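You operate a simulated robot arm through the tools that you are given. There is no shell and no other tool.

The job below is to be done with a simulated two-armed robot. You get a single attempt, and the scene is never put back.

JOB
Blow the water trap dry, with the air on.
Fine: open the grey drain lever first, then the red valve, hands clear of the drain; when no water shows shut the red valve, then the drain lever; leave the yellow tray under the trap, the nozzle and the regulator knob.

Only the result counts: the job must be done as asked and must still hold three seconds after the hand-in. Knocking over, shifting, dropping, spilling or breaking anything else fails it.

ROBOT AND FRAMES
Two 7-joint arms with two-finger parallel grippers on one trunk that stands fixed in place. Base frame: the origin is at the foot of the trunk, x ahead of it, y to its left, z up; the work surface is at about z = 740. Lengths are in mm, angles in degrees, forces in N, time in s.
The left shoulder is at [50, 187, 1160], the right one opposite. With the tool pointing down near the work surface each hand reaches from about 100 to 640 mm from the base axis, measured 20 degrees to its own side. Payload 3.43 kg a hand.
The TCP of each hand is the grasp point between the finger pads, 30 mm short of the fingertips. In the tool frame z runs along the fingers and y along their closing line. Largest opening 94 mm; finger width 28, thickness 10; the body of the gripper, 50 by 96 mm, starts 55 mm behind the TCP.
Orientation is told as [roll, pitch, yaw] about the base's x, y, z axes, in that order, counted from this pose: with the fingers straight down and closing along the base's y, the tool's x points along the base's -x, its y along +y and its z along -z.

CONTROLS
- The arms move only by the tool servo_tool. It takes "left_targets", "right_targets" or both (then of equal length, played together; a hand with none holds still); each is a list of rows, each a list of 7 numbers: the opening, from 0 (shut) to 1 (fully open), then the shift along the tool's x, y, z in mm, then the turn, a rotation vector about the tool's x, y, z in degrees. In form: [[jaw, tx, ty, tz, ax, ay, az], ...]. A call has 1 to 20 rows; each row is the pose to reach, as a shift and turn from the pose commanded when the call began, along the tool's axes at that moment. Each row takes 0.2 s and may step no farther than 50 mm and 8.6 degrees from the row before; otherwise, or with a gripper value out of range, the whole call is refused. A pose out of reach is approached as far as the arm can. The call stops where the force on the tool passes 40 N (or 10 N more than at its start, if that is more) or the arm is blocked; 0.2 s more then pass. The fingers move at their own pace (about 153 mm/s each) and stop on an object; they squeeze with about 41 N. The grip force told is the motor's: it shows also when the fingers shut on nothing. Time passes only in rows, and 0.2 s behind the last, so rows that repeat a pose let the fingers close. The reply holds the time, the measured pose of the TCP, the force on the tool along the base axes, the opening and the grip force, in the units named above and with some noise, with the torque about the TCP (base axes, N m) and any sound that the robot's microphone picked up.
- Cameras (640 x 400 px; columns grow to the right, rows downward): "scene" is now at [148.9, -53.4, 1361.7]; the picture's right is [-0.56, -0.83, 0.00], its down [-0.27, 0.18, -0.94] and it looks along [0.78, -0.53, -0.33] (base axes); focal length 285 px, centre (320, 200). "left" rides on the left gripper at [76, -14, -102] in its tool frame; the picture's right is [0.18, 0.98, 0.00], its down [-0.75, 0.14, -0.64] and it looks along [-0.63, 0.12, 0.77] (tool axes); focal length 243 px, centre (320, 200). "right" rides on the right gripper at [76, 14, -102] in its tool frame; the picture's right is [-0.18, 0.98, 0.00], its down [-0.75, -0.14, -0.64] and it looks along [-0.63, -0.12, 0.77] (tool axes); focal length 243 px, centre (320, 200). There is no depth. A picture from a camera that has moved, and an enlarged one, comes with that camera's place and axes in the base frame and with its lens. The place of the scene camera against the robot may be out by one fixed shift of up to 25 mm in any direction.
- grab_frame(camera): a new picture of that camera. It takes no simulated time.
- slide_trunk(by): slides the trunk up (or, below 0, down) by that many mm; the arms and the scene camera ride with it, the base frame stays. It gives what a move gives, with no picture.
- aim_head(pan, tilt): turns the head with the scene camera to pan (to the left, within 80 degrees either way) and tilt (down, from -29 to 69), counted from straight ahead of the robot. It gives what a move gives.
- zoom(camera, box): a new picture of the part [left, top, right, bottom] of that camera's present view, enlarged. It takes no simulated time.
- finish_job(): hands the job in; it is judged then, once.

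Nothing tells you positions but the pictures and the camera data. Unless the task says otherwise, let go and move clear before handing in.

The tools are called after "Call:" by a JSON object that holds its "op" and its "data". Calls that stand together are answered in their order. servo_tool: Moves the arms, as the interface text tells. Its arguments: {"type":"object","properties":{"left_targets":{"type":"array","items":{"type":"array","items":{"type":"number"}}},"right_targets":{"type":"array","items":{"type":"array","items":{"type":"number"}}}},"required":[]} The other tools are called the same way: slide_trunk (by) moves the trunk up or down; aim_head (pan, tilt) turns the head that bears the scene camera; grab_frame (camera) takes a picture; zoom (camera, box) takes an enlarged picture of a part of a camera's view; finish_job () hands the job in.

At the start:

```text
time: 0.0
left_tool_pos: [274.3, -52.6, 1234.1]
left_tcp_rot: [-0.1, 0.0, 0.0]
left_contact_force: [-0.1, 0.7, 0.5]
left_torque: [0.0, 0.01, 0.01]
left_gripper_width: 94.1
left_grasp_force: 0.1
right_tool_pos: [303.9, -468.6, 1280.1]
right_tcp_rot: [0.0, 0.0, 0.1]
right_contact_force: [0.1, 0.2, 0.5]
right_torque: [0.03, 0.01, 0.01]
right_gripper_width: 94.1
right_grasp_force: 0.1
trunk travel left (down, up): [-375.0, 57.0]
head pan, tilt (commanded): [-33.8, 19.2]
```

scene: 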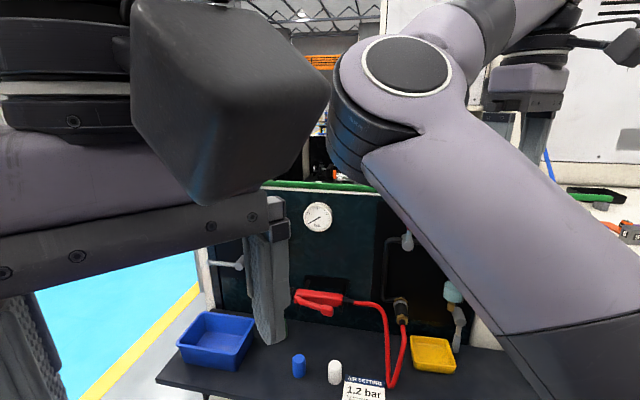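
right: 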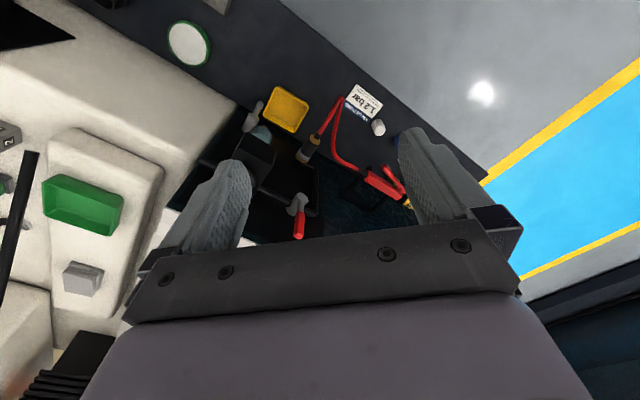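
left: 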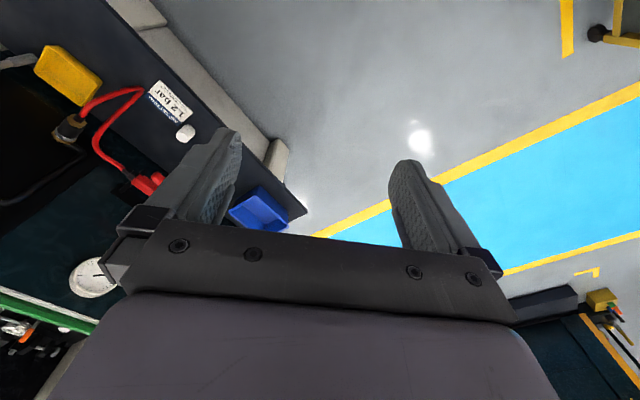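

The scene shows a panel with a gauge, a red air gun, a hose, a yellow tray and a trap, partly hidden by the arms. I'll take closer looks before I move anything.

Call:
{"op": "zoom", "data": {"camera": "scene", "box": [180, 180, 500, 400]}}

Call:
{"op": "zoom", "data": {"camera": "right", "box": [150, 60, 450, 260]}}

Call:
{"op": "zoom", "data": {"camera": "left", "box": [0, 0, 320, 200]}}

```text
1.82 times, centred on (340, 290) of scene
camera zoom: at [148.9, -53.4, 1361.7], right [-0.56, -0.83, 0.0], down [-0.27, 0.18, -0.94], along [0.78, -0.53, -0.33], focal length 518 px, centre (284, 36)
```

zoom: 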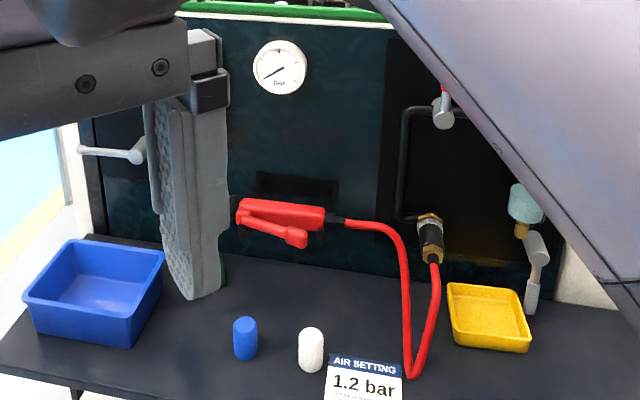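

```text
2.00 times, centred on (300, 160) of right
camera zoom: at [228.2, -453.0, 1380.5], right [0.18, 0.98, 0.0], down [0.75, -0.14, 0.64], along [0.63, -0.12, -0.77], focal length 485 px, centre (360, 280)
```

zoom: 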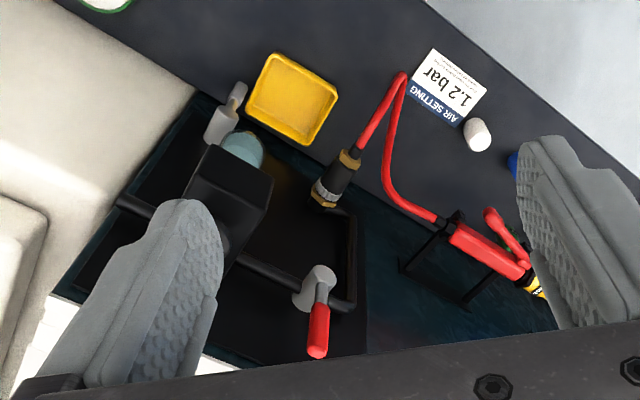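

```text
2.00 times, centred on (160, 100) of left
camera zoom: at [199.1, -66.3, 1335.2], right [-0.18, 0.98, 0.0], down [0.75, 0.14, 0.64], along [0.63, 0.12, -0.77], focal length 485 px, centre (640, 400)
```

zoom: 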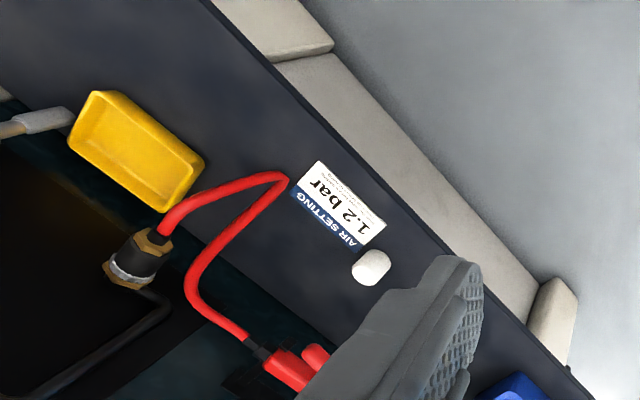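

The panel faces the robot at about 36° to the right. It carries a gauge, a red valve, a trap with a grey drain lever and a hung red gun. I'll move the left hand out of the way to the left so I can see the whole panel.

Call:
{"op": "servo_tool", "data": {"left_targets": [[1, 0, 40, 0, 0, 0, 0], [1, 0, 80, 0, 0, 0, 0], [1, 0, 120, 0, 0, 0, 0], [1, 0, 160, 0, 0, 0, 0], [1, 0, 200, 0, 0, 0, 0], [1, 0, 240, 0, 0, 0, 0], [1, 0, 280, 0, 0, 0, 0]]}}

Call:
{"op": "grab_frame", "data": {"camera": "scene"}}

```text
time: 0.7
left_tool_pos: [279.6, 36.8, 1231.7]
left_tcp_rot: [-0.3, 0.0, 2.2]
left_contact_force: [11.4, -12.0, -1.1]
left_torque: [1.31, 1.18, 1.3]
left_gripper_width: 94.1
left_grasp_force: 0.1
right_tool_pos: [304.4, -467.6, 1280.4]
right_tcp_rot: [-0.1, 0.0, 0.0]
right_contact_force: [0.2, 0.8, 0.0]
right_torque: [0.01, -0.01, -0.04]
right_gripper_width: 94.1
right_grasp_force: 0.0
trunk travel left (down, up): [-375.0, 57.0]
head pan, tilt (commanded): [-33.8, 19.2]
stopped in row 3 (left hand): the force on the tool passed its limit at 52 N (the readings are from after the stop); the commanded pose is now the measured one
```

```text
taken
camera scene: at [150.4, -51.2, 1361.6], right [-0.53, -0.85, 0.0], down [-0.28, 0.18, -0.94], along [0.8, -0.5, -0.33], focal length 285 px, centre (320, 200)
```

scene: 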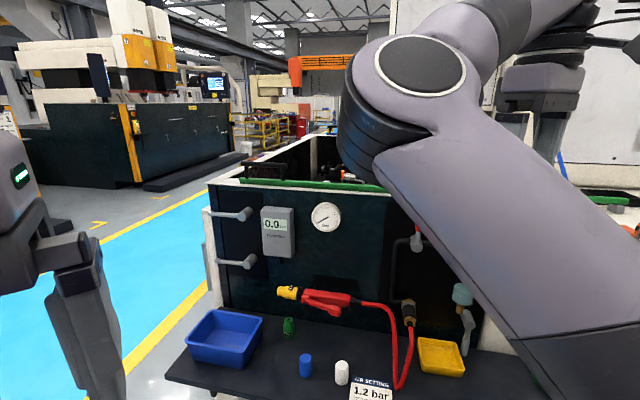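

The left arm pressed against the head and turned it slightly. The new view shows a 0.0 reading, two grey levers at the panel's left and the gauge. I'll draw the left hand off forward and down, then carry it left.

Call:
{"op": "servo_tool", "data": {"left_targets": [[1, -30, 0, 20, 0, 0, 0], [1, -60, 0, 60, 0, 0, 0], [1, -80, 0, 100, 0, 0, 0], [1, -80, 40, 120, 0, 0, 0], [1, -80, 80, 120, 0, 0, 0], [1, -80, 120, 120, 0, 0, 0], [1, -80, 160, 120, 0, 0, 0], [1, -80, 200, 120, 0, 0, 0], [1, -80, 240, 120, 0, 0, 0]]}}

Call:
{"op": "grab_frame", "data": {"camera": "scene"}}

```text
time: 2.7
left_tool_pos: [350.4, 280.2, 1110.9]
left_tcp_rot: [-0.1, 0.0, 1.7]
left_contact_force: [-0.7, -0.1, -0.4]
left_torque: [-0.05, -0.03, -0.03]
left_gripper_width: 93.8
left_grasp_force: 0.1
right_tool_pos: [304.9, -468.3, 1279.3]
right_tcp_rot: [0.0, 0.1, -0.1]
right_contact_force: [0.0, 0.5, -0.2]
right_torque: [-0.01, 0.0, 0.01]
right_gripper_width: 94.0
right_grasp_force: 0.0
trunk travel left (down, up): [-375.0, 57.0]
head pan, tilt (commanded): [-33.8, 19.2]
```

```text
taken
camera scene: at [148.6, -53.0, 1361.7], right [-0.56, -0.83, 0.0], down [-0.27, 0.18, -0.94], along [0.79, -0.53, -0.33], focal length 285 px, centre (320, 200)
```

scene: 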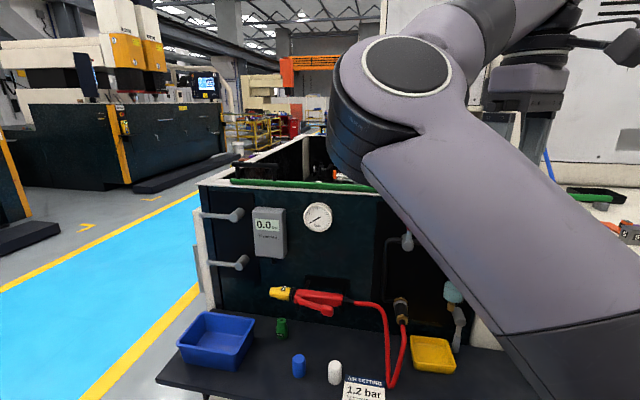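

The left side is clear now. I'll zoom in on the display, the gauge and the left side of the panel.

Call:
{"op": "zoom", "data": {"camera": "scene", "box": [190, 180, 350, 280]}}

Call:
{"op": "zoom", "data": {"camera": "scene", "box": [260, 270, 480, 400]}}

```text
4.00 times, centred on (270, 230) of scene
camera zoom: at [148.6, -53.0, 1361.7], right [-0.56, -0.83, 0.0], down [-0.27, 0.18, -0.94], along [0.79, -0.53, -0.33], focal length 1139 px, centre (520, 80)
```

zoom: 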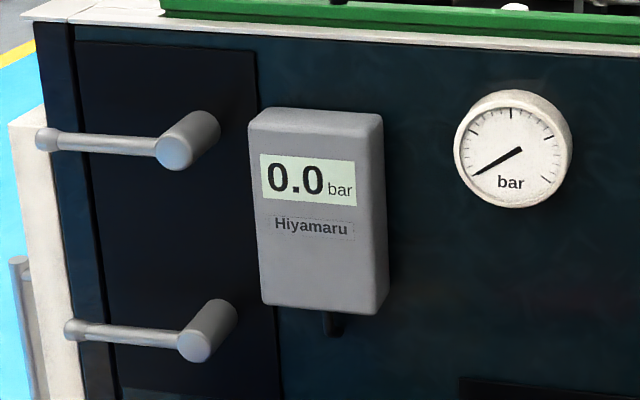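

```text
2.91 times, centred on (370, 335) of scene
camera zoom: at [148.6, -53.0, 1361.7], right [-0.56, -0.83, 0.0], down [-0.27, 0.18, -0.94], along [0.79, -0.53, -0.33], focal length 828 px, centre (174, -193)
```

zoom: 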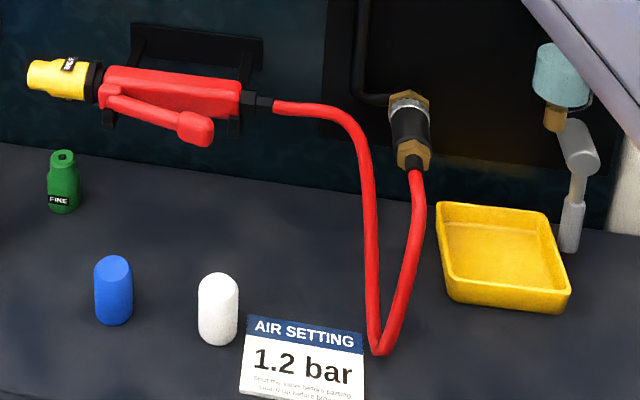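

The display and the gauge both read 0, so the red valve is shut and the line has no pressure. Next I'll turn the right hand towards the panel for a close look at the red valve and the drain lever.

Call:
{"op": "servo_tool", "data": {"right_targets": [[1, 10, 7, 0, 0, 0, 7.2], [1, 20, 14, 0, 0, 0, 14.4], [1, 30, 21, 0, 0, 0, 21.6], [1, 40, 28, 0, 0, 0, 28.8], [1, 49, 35, 0, 0, 0, 36]]}}

Call:
{"op": "grab_frame", "data": {"camera": "right"}}

Call:
{"op": "grab_frame", "data": {"camera": "scene"}}

```text
time: 3.9
left_tool_pos: [351.1, 280.3, 1109.9]
left_tcp_rot: [-0.1, 0.0, 1.8]
left_contact_force: [-0.3, -0.3, 0.4]
left_torque: [0.0, 0.03, 0.0]
left_gripper_width: 94.1
left_grasp_force: 0.1
right_tool_pos: [254.0, -433.2, 1278.5]
right_tcp_rot: [0.0, 0.1, -36.2]
right_contact_force: [-0.9, -0.4, -0.2]
right_torque: [-0.01, -0.01, -0.01]
right_gripper_width: 94.1
right_grasp_force: 0.0
trunk travel left (down, up): [-375.0, 57.0]
head pan, tilt (commanded): [-33.8, 19.2]
```

```text
taken
camera right: at [201.2, -375.2, 1380.4], right [0.73, 0.68, 0.0], down [0.53, -0.56, 0.64], along [0.44, -0.47, -0.77], focal length 243 px, centre (320, 200)
```

right: 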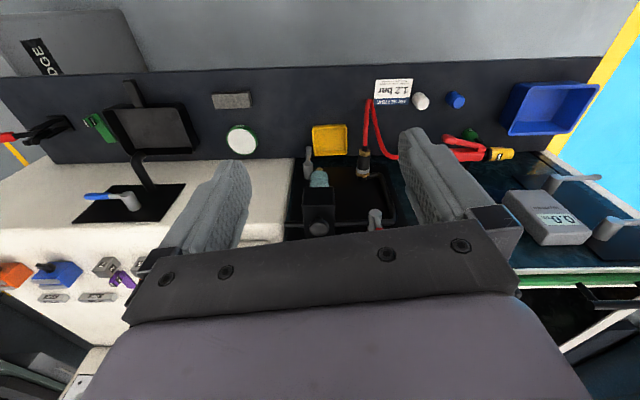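

```text
taken
camera scene: at [148.8, -53.2, 1361.7], right [-0.56, -0.83, 0.0], down [-0.27, 0.18, -0.94], along [0.78, -0.53, -0.33], focal length 285 px, centre (320, 200)
```

scene: 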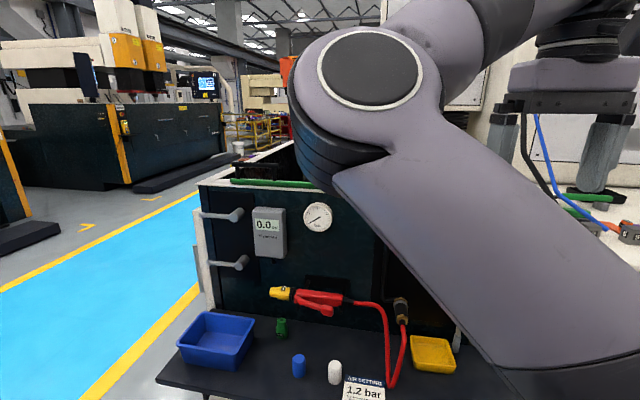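

The right camera sees the panel upside-down, with the trap, the red valve and the yellow tray near the middle. I'll zoom in there.

Call:
{"op": "zoom", "data": {"camera": "right", "box": [270, 110, 430, 240]}}

Call:
{"op": "zoom", "data": {"camera": "right", "box": [0, 60, 270, 330]}}

```text
3.08 times, centred on (350, 175) of right
camera zoom: at [201.2, -375.2, 1380.4], right [0.73, 0.68, 0.0], down [0.53, -0.56, 0.64], along [0.44, -0.47, -0.77], focal length 746 px, centre (228, 277)
```

zoom: 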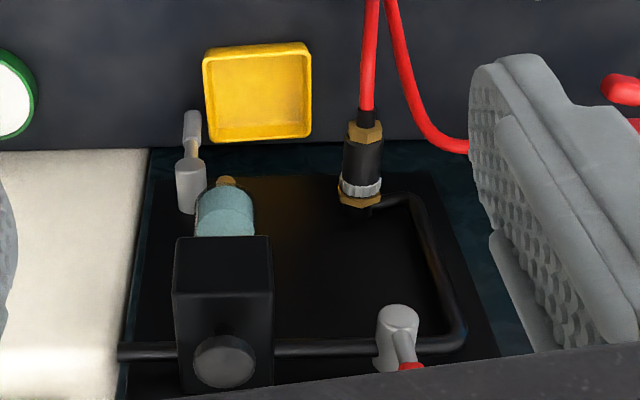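

```text
1.48 times, centred on (135, 195) of right
camera zoom: at [201.2, -375.2, 1380.4], right [0.73, 0.68, 0.0], down [0.53, -0.56, 0.64], along [0.44, -0.47, -0.77], focal length 359 px, centre (594, 207)
```

zoom: 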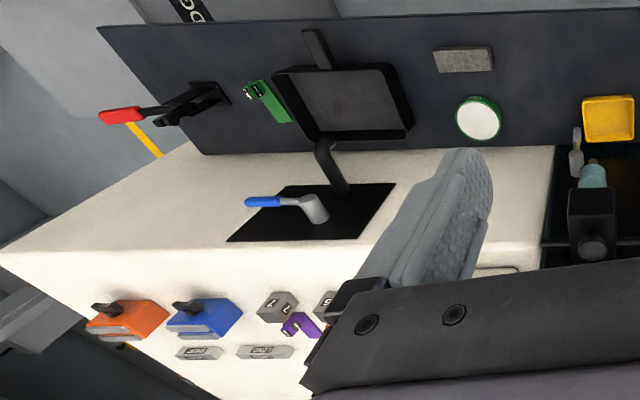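

The black box with the knob is the regulator, and the blue bowl below it is the trap. The red valve's lever stands up and the grey drain lever hangs down. I'll lower the hand and tilt it for a near-frontal close view.

Call:
{"op": "servo_tool", "data": {"right_targets": [[1, 5, 0, 30, 0, -8, 0], [1, 10, 0, 60, 0, -16, 0], [1, 15, 0, 90, 0, -24, 0], [1, 20, 0, 120, 0, -32, 0], [1, 25, 0, 150, 0, -40, 0]]}}

Call:
{"op": "grab_frame", "data": {"camera": "right"}}

Call:
{"op": "grab_frame", "data": {"camera": "scene"}}

```text
time: 5.1
left_tool_pos: [350.5, 279.7, 1110.0]
left_tcp_rot: [-0.2, 0.0, 1.8]
left_contact_force: [0.1, 0.6, -0.2]
left_torque: [0.02, -0.01, 0.01]
left_gripper_width: 93.8
left_grasp_force: 0.0
right_tool_pos: [260.8, -443.0, 1159.8]
right_tcp_rot: [-0.2, -39.9, -35.7]
right_contact_force: [-0.7, 0.4, 0.4]
right_torque: [0.0, -0.02, -0.01]
right_gripper_width: 94.0
right_grasp_force: 0.1
right hand out of reach, approached as far as the arm can: row 5
trunk travel left (down, up): [-375.0, 57.0]
head pan, tilt (commanded): [-33.8, 19.2]
```

```text
taken
camera right: at [168.1, -358.0, 1188.0], right [0.69, 0.71, 0.12], down [0.05, -0.21, 0.98], along [0.72, -0.67, -0.18], focal length 243 px, centre (320, 200)
```

right: 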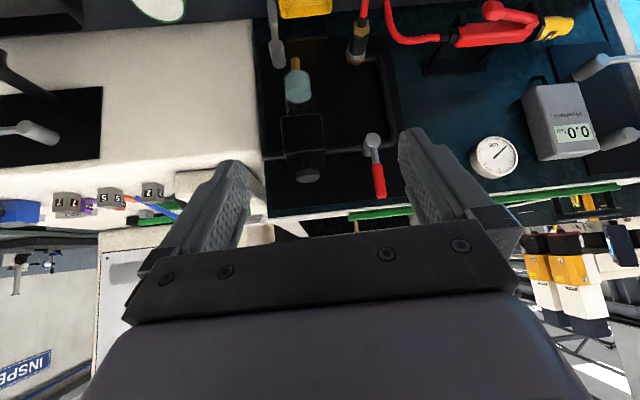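

```text
taken
camera scene: at [149.1, -53.7, 1361.6], right [-0.56, -0.83, 0.0], down [-0.27, 0.18, -0.94], along [0.78, -0.53, -0.33], focal length 285 px, centre (320, 200)
```

scene: 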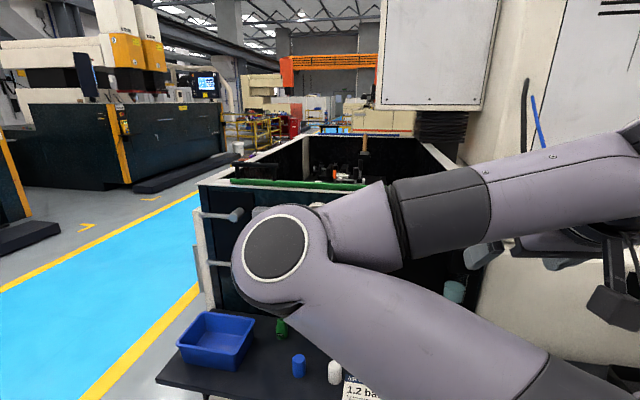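

The view is nearly frontal now. I'll zoom in on the red valve and the trap. I also need to watch the right elbow, which has swung to the left.

Call:
{"op": "zoom", "data": {"camera": "right", "box": [250, 0, 420, 210]}}

Call:
{"op": "zoom", "data": {"camera": "right", "box": [440, 60, 640, 200]}}

```text
1.90 times, centred on (335, 105) of right
camera zoom: at [168.1, -358.0, 1188.0], right [0.69, 0.71, 0.12], down [0.05, -0.21, 0.98], along [0.72, -0.67, -0.18], focal length 462 px, centre (291, 381)
```

zoom: 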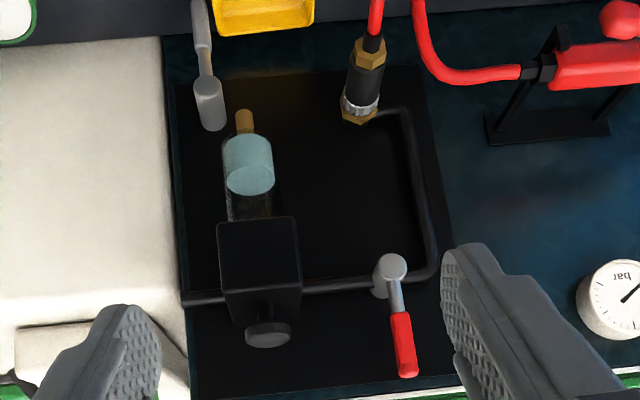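

```text
2.86 times, centred on (540, 130) of right
camera zoom: at [168.1, -358.0, 1188.0], right [0.69, 0.71, 0.12], down [0.05, -0.21, 0.98], along [0.72, -0.67, -0.18], focal length 693 px, centre (-309, 400)
```

zoom: 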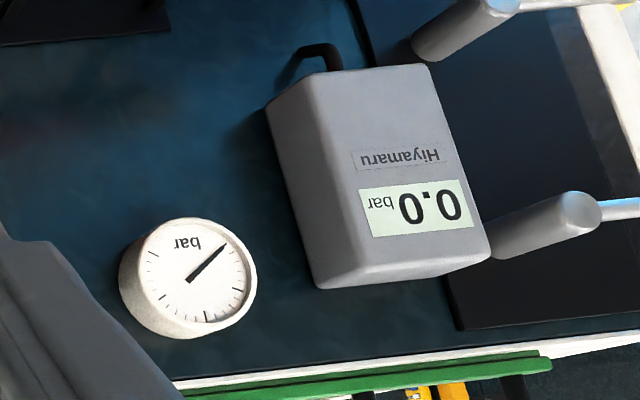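

From two right-camera views I place the red hub's front near [499, -537, 1036] with its lever straight up. The drain hub is near [402, -636, 848] with its lever hanging down to about z 760. I'll lower the hand for a closer look at the drain and the trap.

Call:
{"op": "servo_tool", "data": {"right_targets": [[1, 22, -10, 26, 0, 0, 0], [1, 44, -20, 52, 0, 0, 0], [1, 66, -30, 79, 0, 0, 0], [1, 88, -40, 105, 0, 0, 0], [1, 110, -50, 131, 0, 0, 0], [1, 132, -58, 158, 0, 0, 0], [1, 154, -65, 184, 0, 0, 0]]}}

Call:
{"op": "grab_frame", "data": {"camera": "right"}}

Call:
{"op": "grab_frame", "data": {"camera": "scene"}}

```text
time: 6.7
left_tool_pos: [351.7, 278.9, 1110.7]
left_tcp_rot: [-0.1, 0.1, 1.8]
left_contact_force: [0.0, 0.1, 0.0]
left_torque: [0.0, 0.02, -0.01]
left_gripper_width: 93.9
left_grasp_force: 0.1
right_tool_pos: [225.6, -503.7, 914.5]
right_tcp_rot: [0.0, -40.0, -36.0]
right_contact_force: [-0.1, -1.0, 0.3]
right_torque: [0.05, 0.0, 0.03]
right_gripper_width: 94.1
right_grasp_force: 0.0
right hand out of reach, approached as far as the arm can: row 1, 2, 3, 4, 5, 6, 7
trunk travel left (down, up): [-375.0, 57.0]
head pan, tilt (commanded): [-33.8, 19.2]
```

```text
taken
camera right: at [132.8, -418.7, 942.8], right [0.69, 0.71, 0.12], down [0.05, -0.21, 0.98], along [0.72, -0.67, -0.18], focal length 243 px, centre (320, 200)
```

right: 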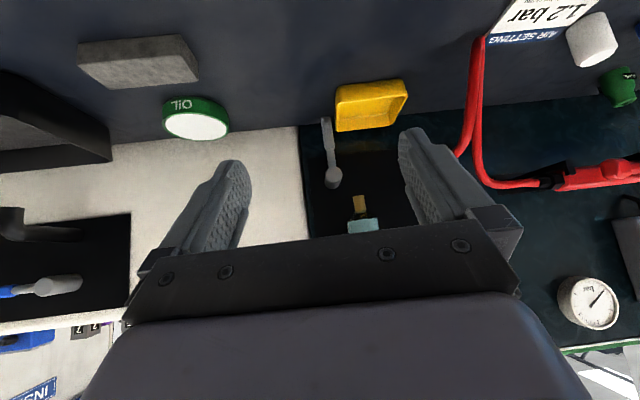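

```text
taken
camera scene: at [148.9, -53.5, 1361.7], right [-0.56, -0.83, 0.0], down [-0.27, 0.18, -0.94], along [0.78, -0.53, -0.33], focal length 285 px, centre (320, 200)
```

scene: 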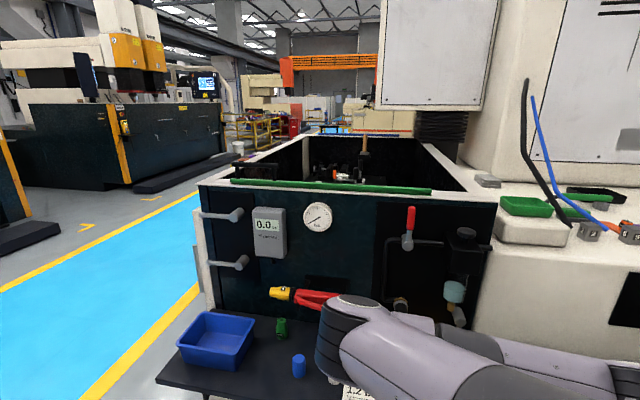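

The hand is lower and the elbow is still well above the table. I'll zoom in on the drain lever, the trap and the tray.

Call:
{"op": "zoom", "data": {"camera": "right", "box": [280, 60, 440, 240]}}

Call:
{"op": "zoom", "data": {"camera": "scene", "box": [370, 180, 520, 340]}}

```text
2.22 times, centred on (360, 150) of right
camera zoom: at [132.8, -418.7, 942.8], right [0.69, 0.71, 0.12], down [0.05, -0.21, 0.98], along [0.72, -0.67, -0.18], focal length 539 px, centre (231, 311)
```

zoom: 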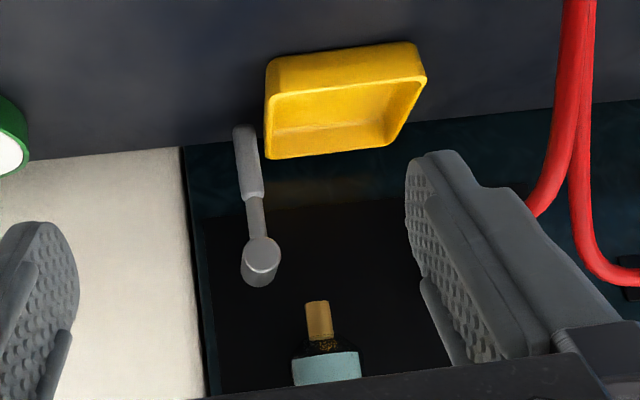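

```text
2.50 times, centred on (445, 260) of scene
camera zoom: at [148.9, -53.5, 1361.7], right [-0.56, -0.83, 0.0], down [-0.27, 0.18, -0.94], along [0.78, -0.53, -0.33], focal length 712 px, centre (8, 50)
```

zoom: 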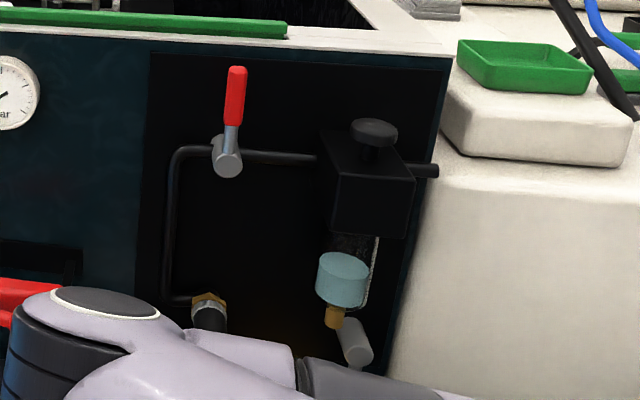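

The trap's nipple is near [416, -606, 882], above the tray. The lever grip hangs beside the tray's right rim, so it most likely opens to the right, away from the tray. I'll close the jaw into a peg, tilt further, and move to a point in front of the lever, above the tray rim.

Call:
{"op": "servo_tool", "data": {"right_targets": [[0, -4, 5, 33, 0, -4, 0], [0, -8, 10, 65, 0, -8, 0], [0, -12, 15, 98, 0, -12, 0], [0, -16, 20, 131, 0, -16, 0], [0, -20.7, 25, 163.6, 0, -20, 0]]}}

Call:
{"op": "grab_frame", "data": {"camera": "right"}}

Call:
{"op": "grab_frame", "data": {"camera": "scene"}}

```text
time: 7.9
left_tool_pos: [351.0, 279.5, 1110.3]
left_tcp_rot: [0.0, 0.0, 1.8]
left_contact_force: [0.2, 0.1, 0.6]
left_torque: [0.0, -0.02, -0.02]
left_gripper_width: 93.9
left_grasp_force: 0.0
right_tool_pos: [320.9, -593.6, 841.8]
right_tcp_rot: [0.7, -59.7, -36.1]
right_contact_force: [0.9, 0.7, -0.1]
right_torque: [-0.01, -0.02, -0.01]
right_gripper_width: 0.0
right_grasp_force: 33.1
right hand out of reach, approached as far as the arm can: row 4, 5
trunk travel left (down, up): [-375.0, 57.0]
head pan, tilt (commanded): [-33.8, 19.2]
```

```text
taken
camera right: at [225.3, -507.4, 827.2], right [0.65, 0.75, 0.16], down [-0.23, -0.02, 0.97], along [0.73, -0.67, 0.16], focal length 243 px, centre (320, 200)
```

right: 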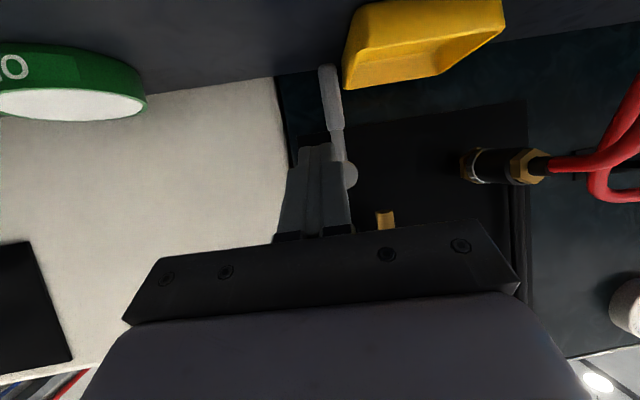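

```text
taken
camera scene: at [149.1, -53.5, 1361.6], right [-0.56, -0.83, 0.0], down [-0.27, 0.18, -0.94], along [0.78, -0.53, -0.33], focal length 285 px, centre (320, 200)
```

scene: 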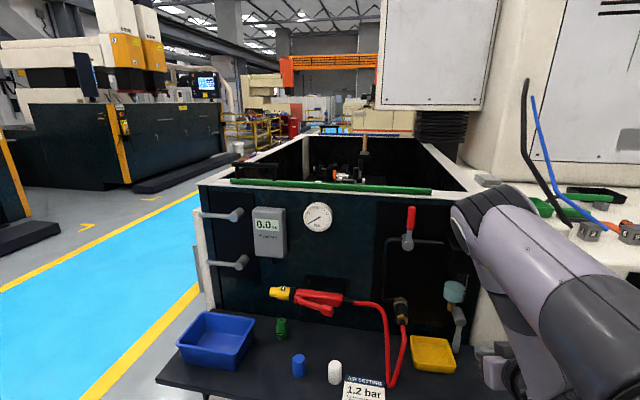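

The arm swung to a new elbow position and stopped about 40 mm short of my target, because the shoulder is too high for this pose. I'll lift and draw the hand back, then lower the trunk so the arm works more level with the panel.

Call:
{"op": "servo_tool", "data": {"right_targets": [[0, -28, 0, -30, 0, 0, 0], [0, -57, 0, -61, 0, 0, 0], [0, -86, 0, -91, 0, 0, 0], [0, -114, 0, -122, 0, 0, 0], [0, -143, 0, -152, 0, 0, 0]]}}

Call:
{"op": "grab_frame", "data": {"camera": "scene"}}

```text
time: 9.1
left_tool_pos: [350.6, 280.9, 1110.4]
left_tcp_rot: [-0.2, 0.0, 1.8]
left_contact_force: [0.0, -0.2, -0.6]
left_torque: [-0.02, 0.0, 0.0]
left_gripper_width: 93.9
left_grasp_force: 0.1
right_tool_pos: [270.0, -555.4, 1043.3]
right_tcp_rot: [-0.1, -60.0, -36.2]
right_contact_force: [-0.3, 0.9, -0.6]
right_torque: [0.0, 0.01, 0.02]
right_gripper_width: 0.0
right_grasp_force: 32.7
trunk travel left (down, up): [-375.0, 57.0]
head pan, tilt (commanded): [-33.8, 19.2]
```

```text
taken
camera scene: at [148.7, -52.8, 1361.7], right [-0.56, -0.83, 0.0], down [-0.27, 0.18, -0.94], along [0.79, -0.53, -0.33], focal length 285 px, centre (320, 200)
```

scene: 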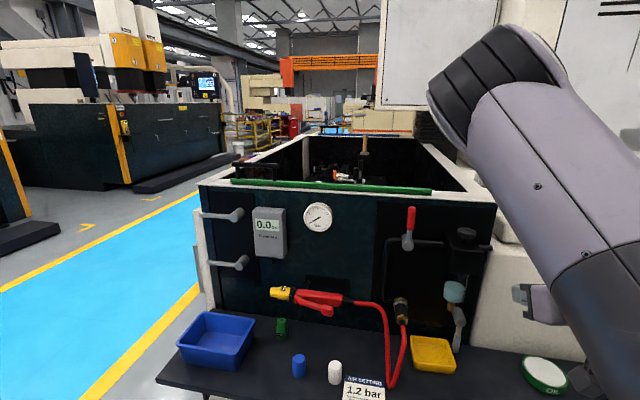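

The hand is at [270, -555, 1043] with the elbow up at the right, and the scene camera now sees the whole panel. I'll zoom in on the trap and the drain.

Call:
{"op": "zoom", "data": {"camera": "scene", "box": [380, 200, 500, 380]}}

Call:
{"op": "zoom", "data": {"camera": "scene", "box": [425, 255, 485, 375]}}

Call:
{"op": "grab_frame", "data": {"camera": "right"}}

```text
2.22 times, centred on (440, 290) of scene
camera zoom: at [148.7, -52.8, 1361.7], right [-0.56, -0.83, 0.0], down [-0.27, 0.18, -0.94], along [0.79, -0.53, -0.33], focal length 633 px, centre (53, 0)
```

zoom: 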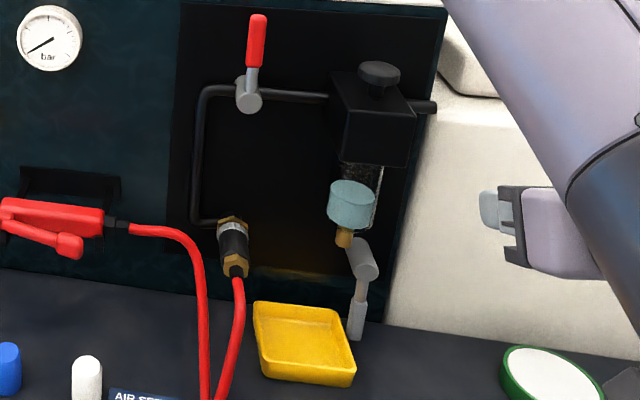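

```text
3.33 times, centred on (455, 315) of scene
camera zoom: at [148.7, -52.8, 1361.7], right [-0.56, -0.83, 0.0], down [-0.27, 0.18, -0.94], along [0.79, -0.53, -0.33], focal length 949 px, centre (-130, -183)
```

zoom: 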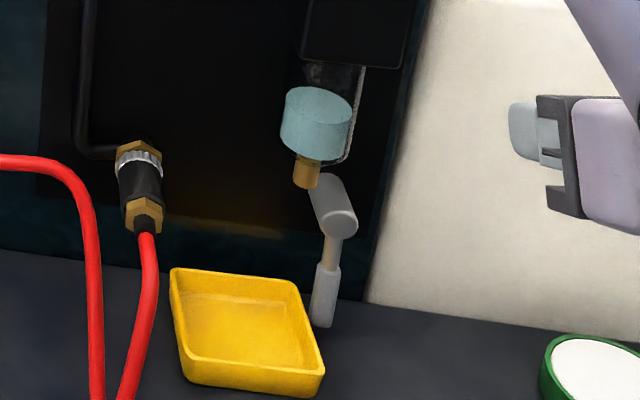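

```text
taken
camera right: at [175.7, -469.1, 1026.4], right [0.65, 0.74, 0.16], down [-0.23, -0.01, 0.97], along [0.72, -0.67, 0.16], focal length 243 px, centre (320, 200)
```

right: 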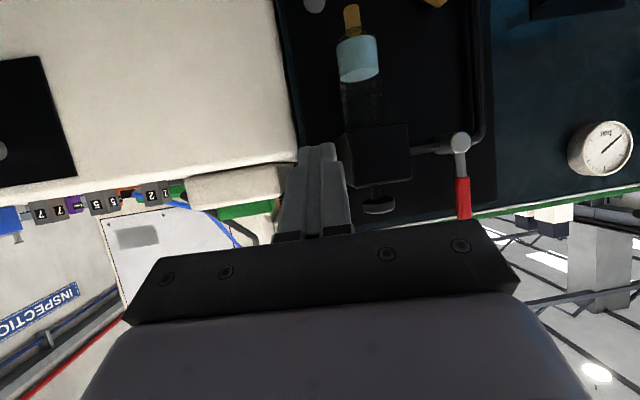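

The trap and the drain lever are in plain view, and the tray sits to the front-left of the lever. I'll bring the closed fingers down to a standoff point to the front-left of the lever and check that it's within reach.

Call:
{"op": "servo_tool", "data": {"right_targets": [[0, 28, 8, 29, 0, 0, 0], [0, 56, 16, 58, 0, 0, 0], [0, 84, 24, 86, 0, 0, 0], [0, 112, 32, 115, 0, 0, 0], [0, 139.6, 39, 144.1, 0, 0, 0]]}}

Call:
{"op": "grab_frame", "data": {"camera": "scene"}}

Call:
{"op": "grab_frame", "data": {"camera": "right"}}

```text
time: 10.3
left_tool_pos: [351.8, 279.2, 1111.1]
left_tcp_rot: [-0.1, 0.0, 1.8]
left_contact_force: [-0.4, -0.4, 0.7]
left_torque: [-0.03, 0.01, -0.02]
left_gripper_width: 94.0
left_grasp_force: 0.0
right_tool_pos: [327.2, -574.8, 866.2]
right_tcp_rot: [0.3, -59.8, -35.9]
right_contact_force: [0.4, -0.3, 0.2]
right_torque: [0.01, 0.01, 0.02]
right_gripper_width: 0.1
right_grasp_force: 32.7
right hand out of reach, approached as far as the arm can: row 5
trunk travel left (down, up): [-375.0, 57.0]
head pan, tilt (commanded): [-33.8, 19.2]
```

```text
taken
camera scene: at [149.0, -53.5, 1361.6], right [-0.56, -0.83, 0.0], down [-0.27, 0.18, -0.94], along [0.78, -0.53, -0.33], focal length 285 px, centre (320, 200)
```

scene: 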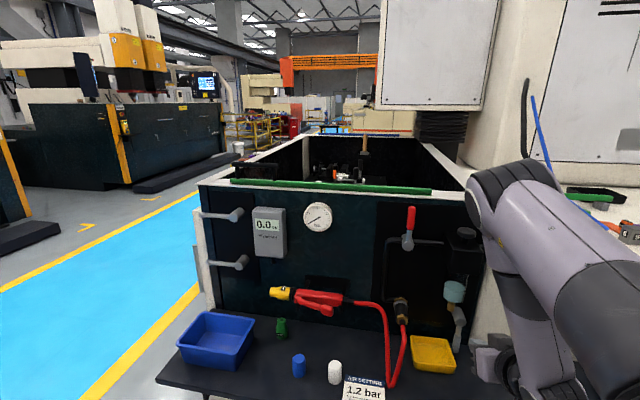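

```text
taken
camera right: at [232.6, -488.7, 850.6], right [0.65, 0.74, 0.16], down [-0.23, -0.01, 0.97], along [0.73, -0.67, 0.16], focal length 243 px, centre (320, 200)
```

right: 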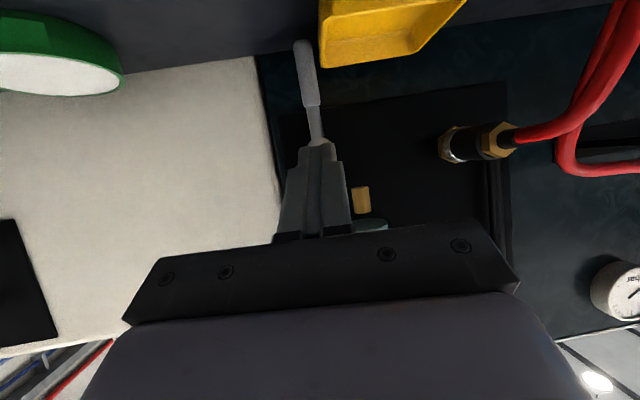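

The reach limit stopped the hand at [327, -575, 866]. I'll raise it again and lower the trunk by 200 mm to give the arm a better posture.

Call:
{"op": "servo_tool", "data": {"right_targets": [[0, -30, 0, -29, 0, 0, 0], [0, -59, 0, -57, 0, 0, 0], [0, -89, 0, -86, 0, 0, 0], [0, -118, 0, -115, 0, 0, 0], [0, -148.2, 0, -143.3, 0, 0, 0]]}}

Call:
{"op": "slide_trunk", "data": {"by": -200}}

Call:
{"op": "grab_frame", "data": {"camera": "scene"}}

Call:
{"op": "grab_frame", "data": {"camera": "right"}}

```text
time: 11.5
left_tool_pos: [351.2, 279.8, 1110.9]
left_tcp_rot: [-0.2, 0.0, 1.9]
left_contact_force: [0.4, -0.3, 0.5]
left_torque: [0.0, -0.01, 0.01]
left_gripper_width: 94.3
left_grasp_force: 0.2
right_tool_pos: [284.9, -543.1, 1068.1]
right_tcp_rot: [-0.1, -60.1, -36.1]
right_contact_force: [0.4, -0.5, -0.2]
right_torque: [-0.01, -0.04, 0.0]
right_gripper_width: 0.0
right_grasp_force: 33.0
trunk travel left (down, up): [-375.0, 57.0]
head pan, tilt (commanded): [-33.8, 19.2]
```

```text
time: 13.7
left_tool_pos: [351.5, 280.7, 910.1]
left_tcp_rot: [-0.1, 0.0, 1.8]
left_contact_force: [-0.4, 0.3, 0.1]
left_torque: [0.02, 0.01, 0.03]
left_gripper_width: 94.1
left_grasp_force: 0.0
right_tool_pos: [283.9, -543.5, 866.9]
right_tcp_rot: [0.0, -60.0, -35.9]
right_contact_force: [-0.4, 0.1, 0.1]
right_torque: [0.02, 0.0, -0.02]
right_gripper_width: 0.1
right_grasp_force: 32.9
trunk travel left (down, up): [-175.0, 257.0]
head pan, tilt (commanded): [-33.8, 19.2]
```

```text
taken
camera scene: at [148.8, -53.4, 1161.7], right [-0.56, -0.83, 0.0], down [-0.27, 0.18, -0.94], along [0.78, -0.53, -0.33], focal length 285 px, centre (320, 200)
```

scene: 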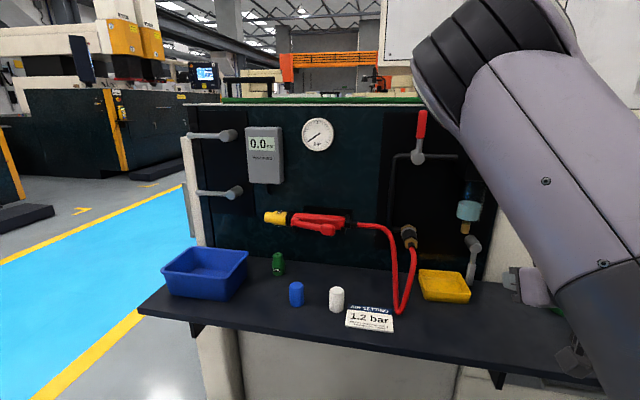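

```text
taken
camera right: at [190.2, -456.9, 851.0], right [0.65, 0.74, 0.16], down [-0.23, -0.01, 0.97], along [0.72, -0.67, 0.16], focal length 243 px, centre (320, 200)
```

right: 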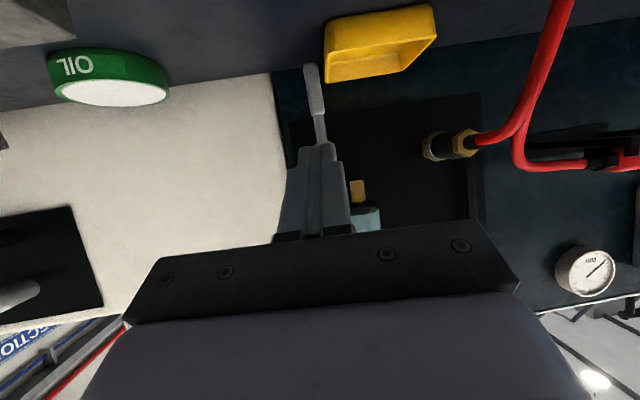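

The trunk is lower now and the scene camera faces the panel more squarely. I'll zoom in on the drain area before I approach.

Call:
{"op": "zoom", "data": {"camera": "scene", "box": [390, 160, 510, 310]}}

Call:
{"op": "zoom", "data": {"camera": "scene", "box": [340, 300, 400, 337]}}

```text
2.67 times, centred on (450, 235) of scene
camera zoom: at [148.8, -53.4, 1161.7], right [-0.56, -0.83, 0.0], down [-0.27, 0.18, -0.94], along [0.78, -0.53, -0.33], focal length 759 px, centre (-27, 107)
```

zoom: 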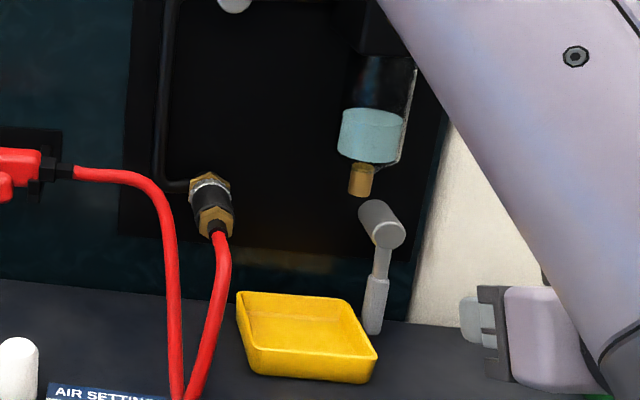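

```text
10.67 times, centred on (370, 318) of scene
camera zoom: at [148.8, -53.4, 1161.7], right [-0.56, -0.83, 0.0], down [-0.27, 0.18, -0.94], along [0.78, -0.53, -0.33], focal length 3037 px, centre (-213, -1064)
```

zoom: 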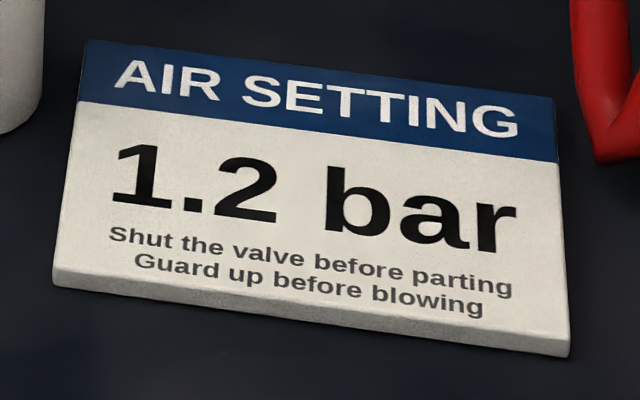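

The sign gives the 1.2 bar setting, and the trap is about half full of water. I'll go to the standoff just left of the lever, above the tray rim.

Call:
{"op": "servo_tool", "data": {"right_targets": [[0, 3, 7, 29, 0, 0, 0], [0, 6, 14, 58, 0, 0, 0], [0, 9.5, 21, 87.5, 0, 0, 0]]}}

Call:
{"op": "grab_frame", "data": {"camera": "scene"}}

Call:
{"op": "grab_frame", "data": {"camera": "right"}}

```text
time: 14.5
left_tool_pos: [350.9, 280.0, 910.9]
left_tcp_rot: [-0.1, 0.0, 1.8]
left_contact_force: [-0.6, 0.4, -0.5]
left_torque: [-0.01, 0.0, 0.02]
left_gripper_width: 93.8
left_grasp_force: 0.2
right_tool_pos: [357.6, -568.4, 816.2]
right_tcp_rot: [0.0, -60.0, -35.9]
right_contact_force: [0.0, -0.3, -0.3]
right_torque: [0.02, 0.0, 0.02]
right_gripper_width: 0.0
right_grasp_force: 33.6
trunk travel left (down, up): [-175.0, 257.0]
head pan, tilt (commanded): [-33.8, 19.2]
```

```text
taken
camera scene: at [148.8, -53.4, 1161.7], right [-0.56, -0.83, 0.0], down [-0.27, 0.18, -0.94], along [0.78, -0.53, -0.33], focal length 285 px, centre (320, 200)
```

scene: 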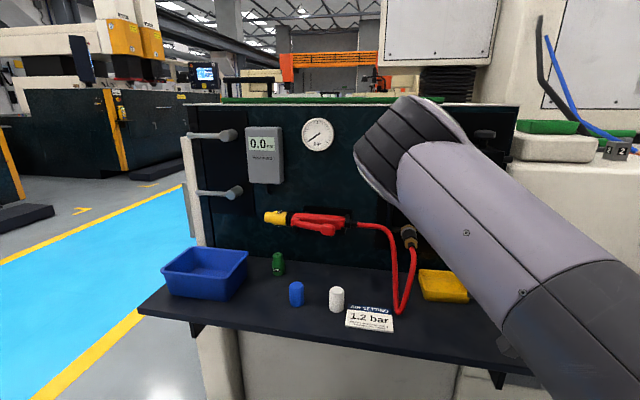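

```text
taken
camera right: at [262.5, -481.8, 799.7], right [0.65, 0.74, 0.16], down [-0.23, -0.01, 0.97], along [0.72, -0.67, 0.16], focal length 243 px, centre (320, 200)
```

right: 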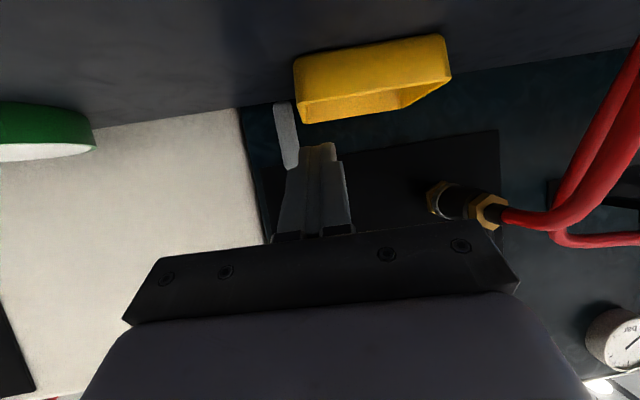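

The fingers are just left of the lever and above the tray rim. I'll push straight in towards the panel until they sit alongside the lever grip.

Call:
{"op": "servo_tool", "data": {"right_targets": [[0, -5, 0, 15, 0, 0, 0], [0, -10, 0, 30, 0, 0, 0], [0, -15, 0, 45, 0, 0, 0], [0, -19.7, 0, 60, 0, 0, 0]]}}

Call:
{"op": "grab_frame", "data": {"camera": "scene"}}

Call:
{"op": "grab_frame", "data": {"camera": "right"}}

```text
time: 15.5
left_tool_pos: [352.0, 279.7, 912.1]
left_tcp_rot: [-0.1, -0.1, 1.8]
left_contact_force: [-0.3, -0.1, -0.2]
left_torque: [0.03, -0.01, -0.04]
left_gripper_width: 94.1
left_grasp_force: 0.0
right_tool_pos: [405.1, -606.1, 803.4]
right_tcp_rot: [0.0, -60.0, -36.0]
right_contact_force: [1.7, -0.3, 0.8]
right_torque: [0.03, -0.02, 0.0]
right_gripper_width: 0.0
right_grasp_force: 33.1
trunk travel left (down, up): [-175.0, 257.0]
head pan, tilt (commanded): [-33.8, 19.2]
```

```text
taken
camera scene: at [148.9, -53.4, 1161.7], right [-0.56, -0.83, 0.0], down [-0.27, 0.18, -0.94], along [0.78, -0.53, -0.33], focal length 285 px, centre (320, 200)
```

scene: 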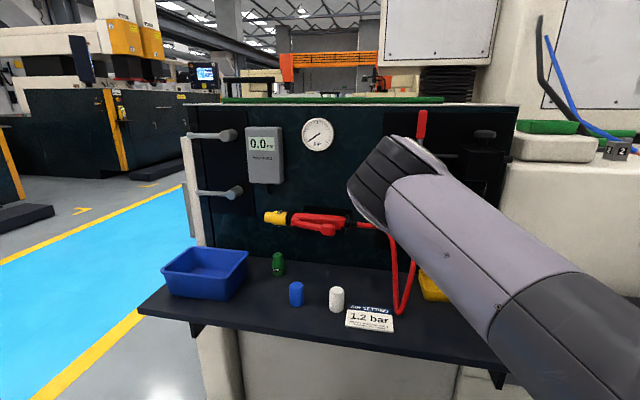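

```text
taken
camera right: at [310.7, -518.4, 786.4], right [0.65, 0.74, 0.16], down [-0.23, -0.01, 0.97], along [0.72, -0.67, 0.16], focal length 243 px, centre (320, 200)
```

right: 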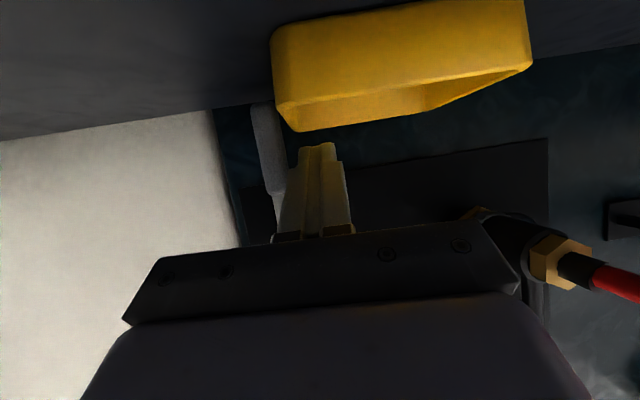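

The fingertips are beside the grip. I'll push about 20 mm to the right, slowly, to test which way the drain lever turns.

Call:
{"op": "servo_tool", "data": {"right_targets": [[0, 1, -5, 0.5, 0, 0, 0], [0, 2, -10, 1, 0, 0, 0], [0, 3, -15, 1.7, 0, 0, 0], [0, 4.3, -21, 2.5, 0, 0, 0]]}}

Call:
{"op": "grab_frame", "data": {"camera": "right"}}

```text
time: 16.5
left_tool_pos: [351.7, 279.9, 909.9]
left_tcp_rot: [-0.1, 0.0, 1.7]
left_contact_force: [-0.8, -0.8, 0.6]
left_torque: [0.01, 0.0, 0.0]
left_gripper_width: 94.2
left_grasp_force: 0.0
right_tool_pos: [391.7, -622.6, 797.7]
right_tcp_rot: [-0.1, -60.1, -36.0]
right_contact_force: [-0.1, 3.0, 1.4]
right_torque: [-0.02, 0.0, 0.04]
right_gripper_width: 0.0
right_grasp_force: 33.1
trunk travel left (down, up): [-175.0, 257.0]
head pan, tilt (commanded): [-33.8, 19.2]
```

```text
taken
camera right: at [298.1, -535.0, 780.9], right [0.65, 0.74, 0.16], down [-0.23, -0.01, 0.97], along [0.72, -0.67, 0.16], focal length 243 px, centre (320, 200)
```

right: 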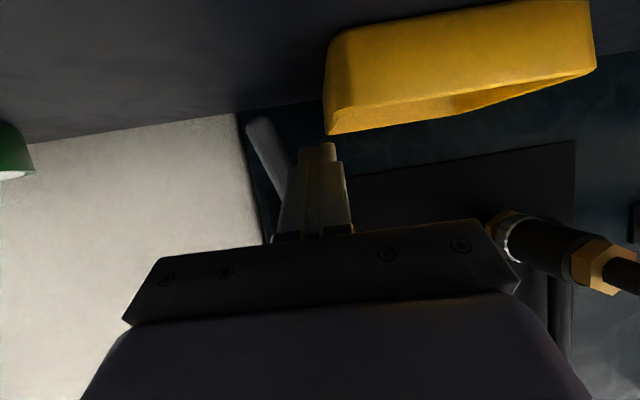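

The lever moves to the right with only about 3 N, so that way opens it. I'll follow the arc round to horizontal.

Call:
{"op": "servo_tool", "data": {"right_targets": [[0, 0.5, -7.2, 0.3, 0, 0, 0], [0, 0.2, -15.6, 0.1, 0, 0, 0], [0, -1.7, -24.2, -1, 0, 0, 0], [0, -5.2, -32.8, -3, 0, 0, 0], [0, -9.1, -38.5, -5.3, 0, 0, 0], [0, -13.7, -44.3, -7.9, 0, 0, 0], [0, -19.1, -48.5, -11, 0, 0, 0], [0, -25.4, -52.6, -14.7, 0, 0, 0]]}}

Call:
{"op": "grab_frame", "data": {"camera": "right"}}

Call:
{"op": "grab_frame", "data": {"camera": "scene"}}

```text
time: 18.0
left_tool_pos: [351.4, 280.2, 911.0]
left_tcp_rot: [-0.3, -0.1, 1.7]
left_contact_force: [0.6, 0.0, -0.3]
left_torque: [-0.02, 0.0, 0.01]
left_gripper_width: 94.1
left_grasp_force: 0.0
right_tool_pos: [367.0, -654.0, 815.6]
right_tcp_rot: [0.5, -59.8, -35.8]
right_contact_force: [-7.0, 16.0, 3.0]
right_torque: [-0.23, -0.07, -0.12]
right_gripper_width: 0.3
right_grasp_force: 33.2
trunk travel left (down, up): [-175.0, 257.0]
head pan, tilt (commanded): [-33.8, 19.2]
stopped in row 7 (right hand): the force on the tool passed its limit at 41 N (the readings are from after the stop); the commanded pose is now the measured one
```

```text
taken
camera right: at [271.3, -568.0, 798.9], right [0.64, 0.75, 0.16], down [-0.23, -0.02, 0.97], along [0.73, -0.66, 0.16], focal length 243 px, centre (320, 200)
```

right: 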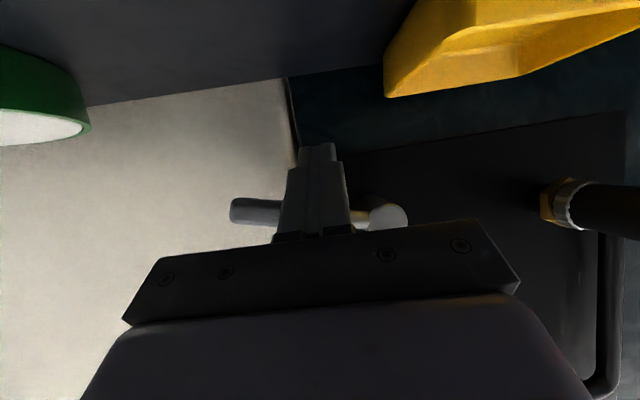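

```text
taken
camera scene: at [148.1, -52.0, 1161.9], right [-0.56, -0.83, 0.0], down [-0.27, 0.18, -0.94], along [0.79, -0.53, -0.33], focal length 285 px, centre (320, 200)
```

scene: 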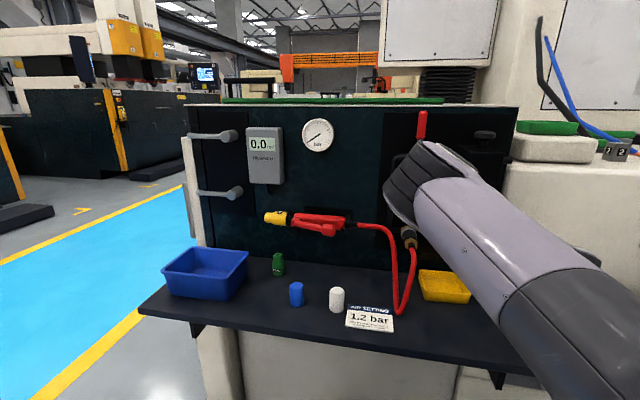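

The push stopped at 41 N with a force away from the panel, so the fingertip has probably brushed the white cabinet's edge. The lever is at about 80°. I'll back the fingers off a little and look closely.

Call:
{"op": "servo_tool", "data": {"right_targets": [[0, 2.5, 1, -4.3, 0, 0, 0], [0, 5, 2, -8.7, 0, 0, 0]]}}

Call:
{"op": "zoom", "data": {"camera": "right", "box": [200, 100, 460, 260]}}

```text
time: 18.6
left_tool_pos: [351.5, 279.5, 911.1]
left_tcp_rot: [0.0, 0.0, 1.8]
left_contact_force: [-0.9, 0.1, 0.5]
left_torque: [0.01, -0.03, -0.01]
left_gripper_width: 94.1
left_grasp_force: 0.1
right_tool_pos: [359.9, -649.4, 815.0]
right_tcp_rot: [0.2, -59.9, -35.9]
right_contact_force: [-0.9, 0.1, -0.5]
right_torque: [0.01, 0.0, -0.01]
right_gripper_width: 0.0
right_grasp_force: 33.2
trunk travel left (down, up): [-175.0, 257.0]
head pan, tilt (commanded): [-33.8, 19.2]
```

```text
2.46 times, centred on (330, 180) of right
camera zoom: at [264.7, -563.1, 797.9], right [0.65, 0.74, 0.16], down [-0.23, -0.01, 0.97], along [0.73, -0.67, 0.16], focal length 597 px, centre (295, 249)
```

zoom: 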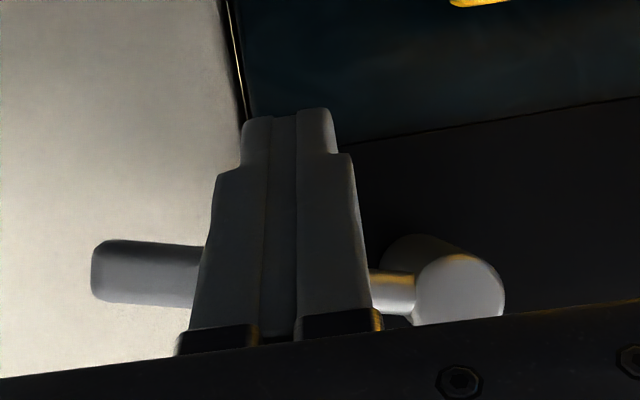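

The contact is released. The lever stands at about 77°. I'll push it the rest of the way up, with the fingers kept shallower to stay off the cabinet.

Call:
{"op": "servo_tool", "data": {"right_targets": [[0, -2.5, -3, -3.7, 0, 0, 0], [0, -5.9, -5, -5.7, 0, 0, 0], [0, -9.4, -7, -7.7, 0, 0, 0], [0, -12, -8, -9.2, 0, 0, 0]]}}

Call:
{"op": "zoom", "data": {"camera": "right", "box": [200, 100, 460, 260]}}

```text
time: 19.6
left_tool_pos: [351.3, 279.1, 911.0]
left_tcp_rot: [-0.1, 0.0, 1.8]
left_contact_force: [-0.4, 0.7, -0.8]
left_torque: [-0.02, 0.02, 0.01]
left_gripper_width: 94.0
left_grasp_force: 0.1
right_tool_pos: [353.4, -653.7, 829.2]
right_tcp_rot: [0.3, -59.7, -35.8]
right_contact_force: [-1.1, 2.0, -1.9]
right_torque: [0.0, 0.02, 0.0]
right_gripper_width: 0.2
right_grasp_force: 33.3
trunk travel left (down, up): [-175.0, 257.0]
head pan, tilt (commanded): [-33.8, 19.2]
```

```text
2.46 times, centred on (330, 180) of right
camera zoom: at [258.7, -568.8, 813.0], right [0.65, 0.74, 0.16], down [-0.23, -0.01, 0.97], along [0.73, -0.67, 0.16], focal length 597 px, centre (295, 249)
```

zoom: 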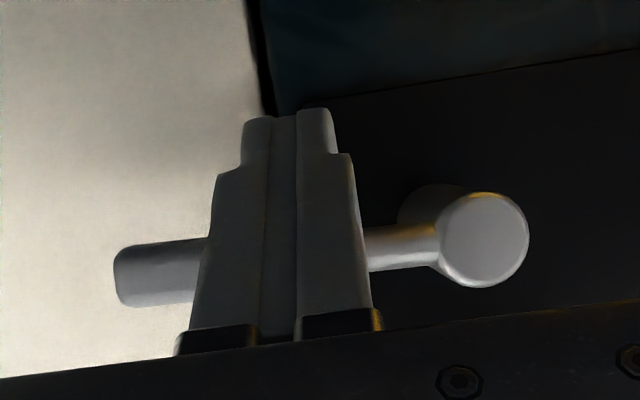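

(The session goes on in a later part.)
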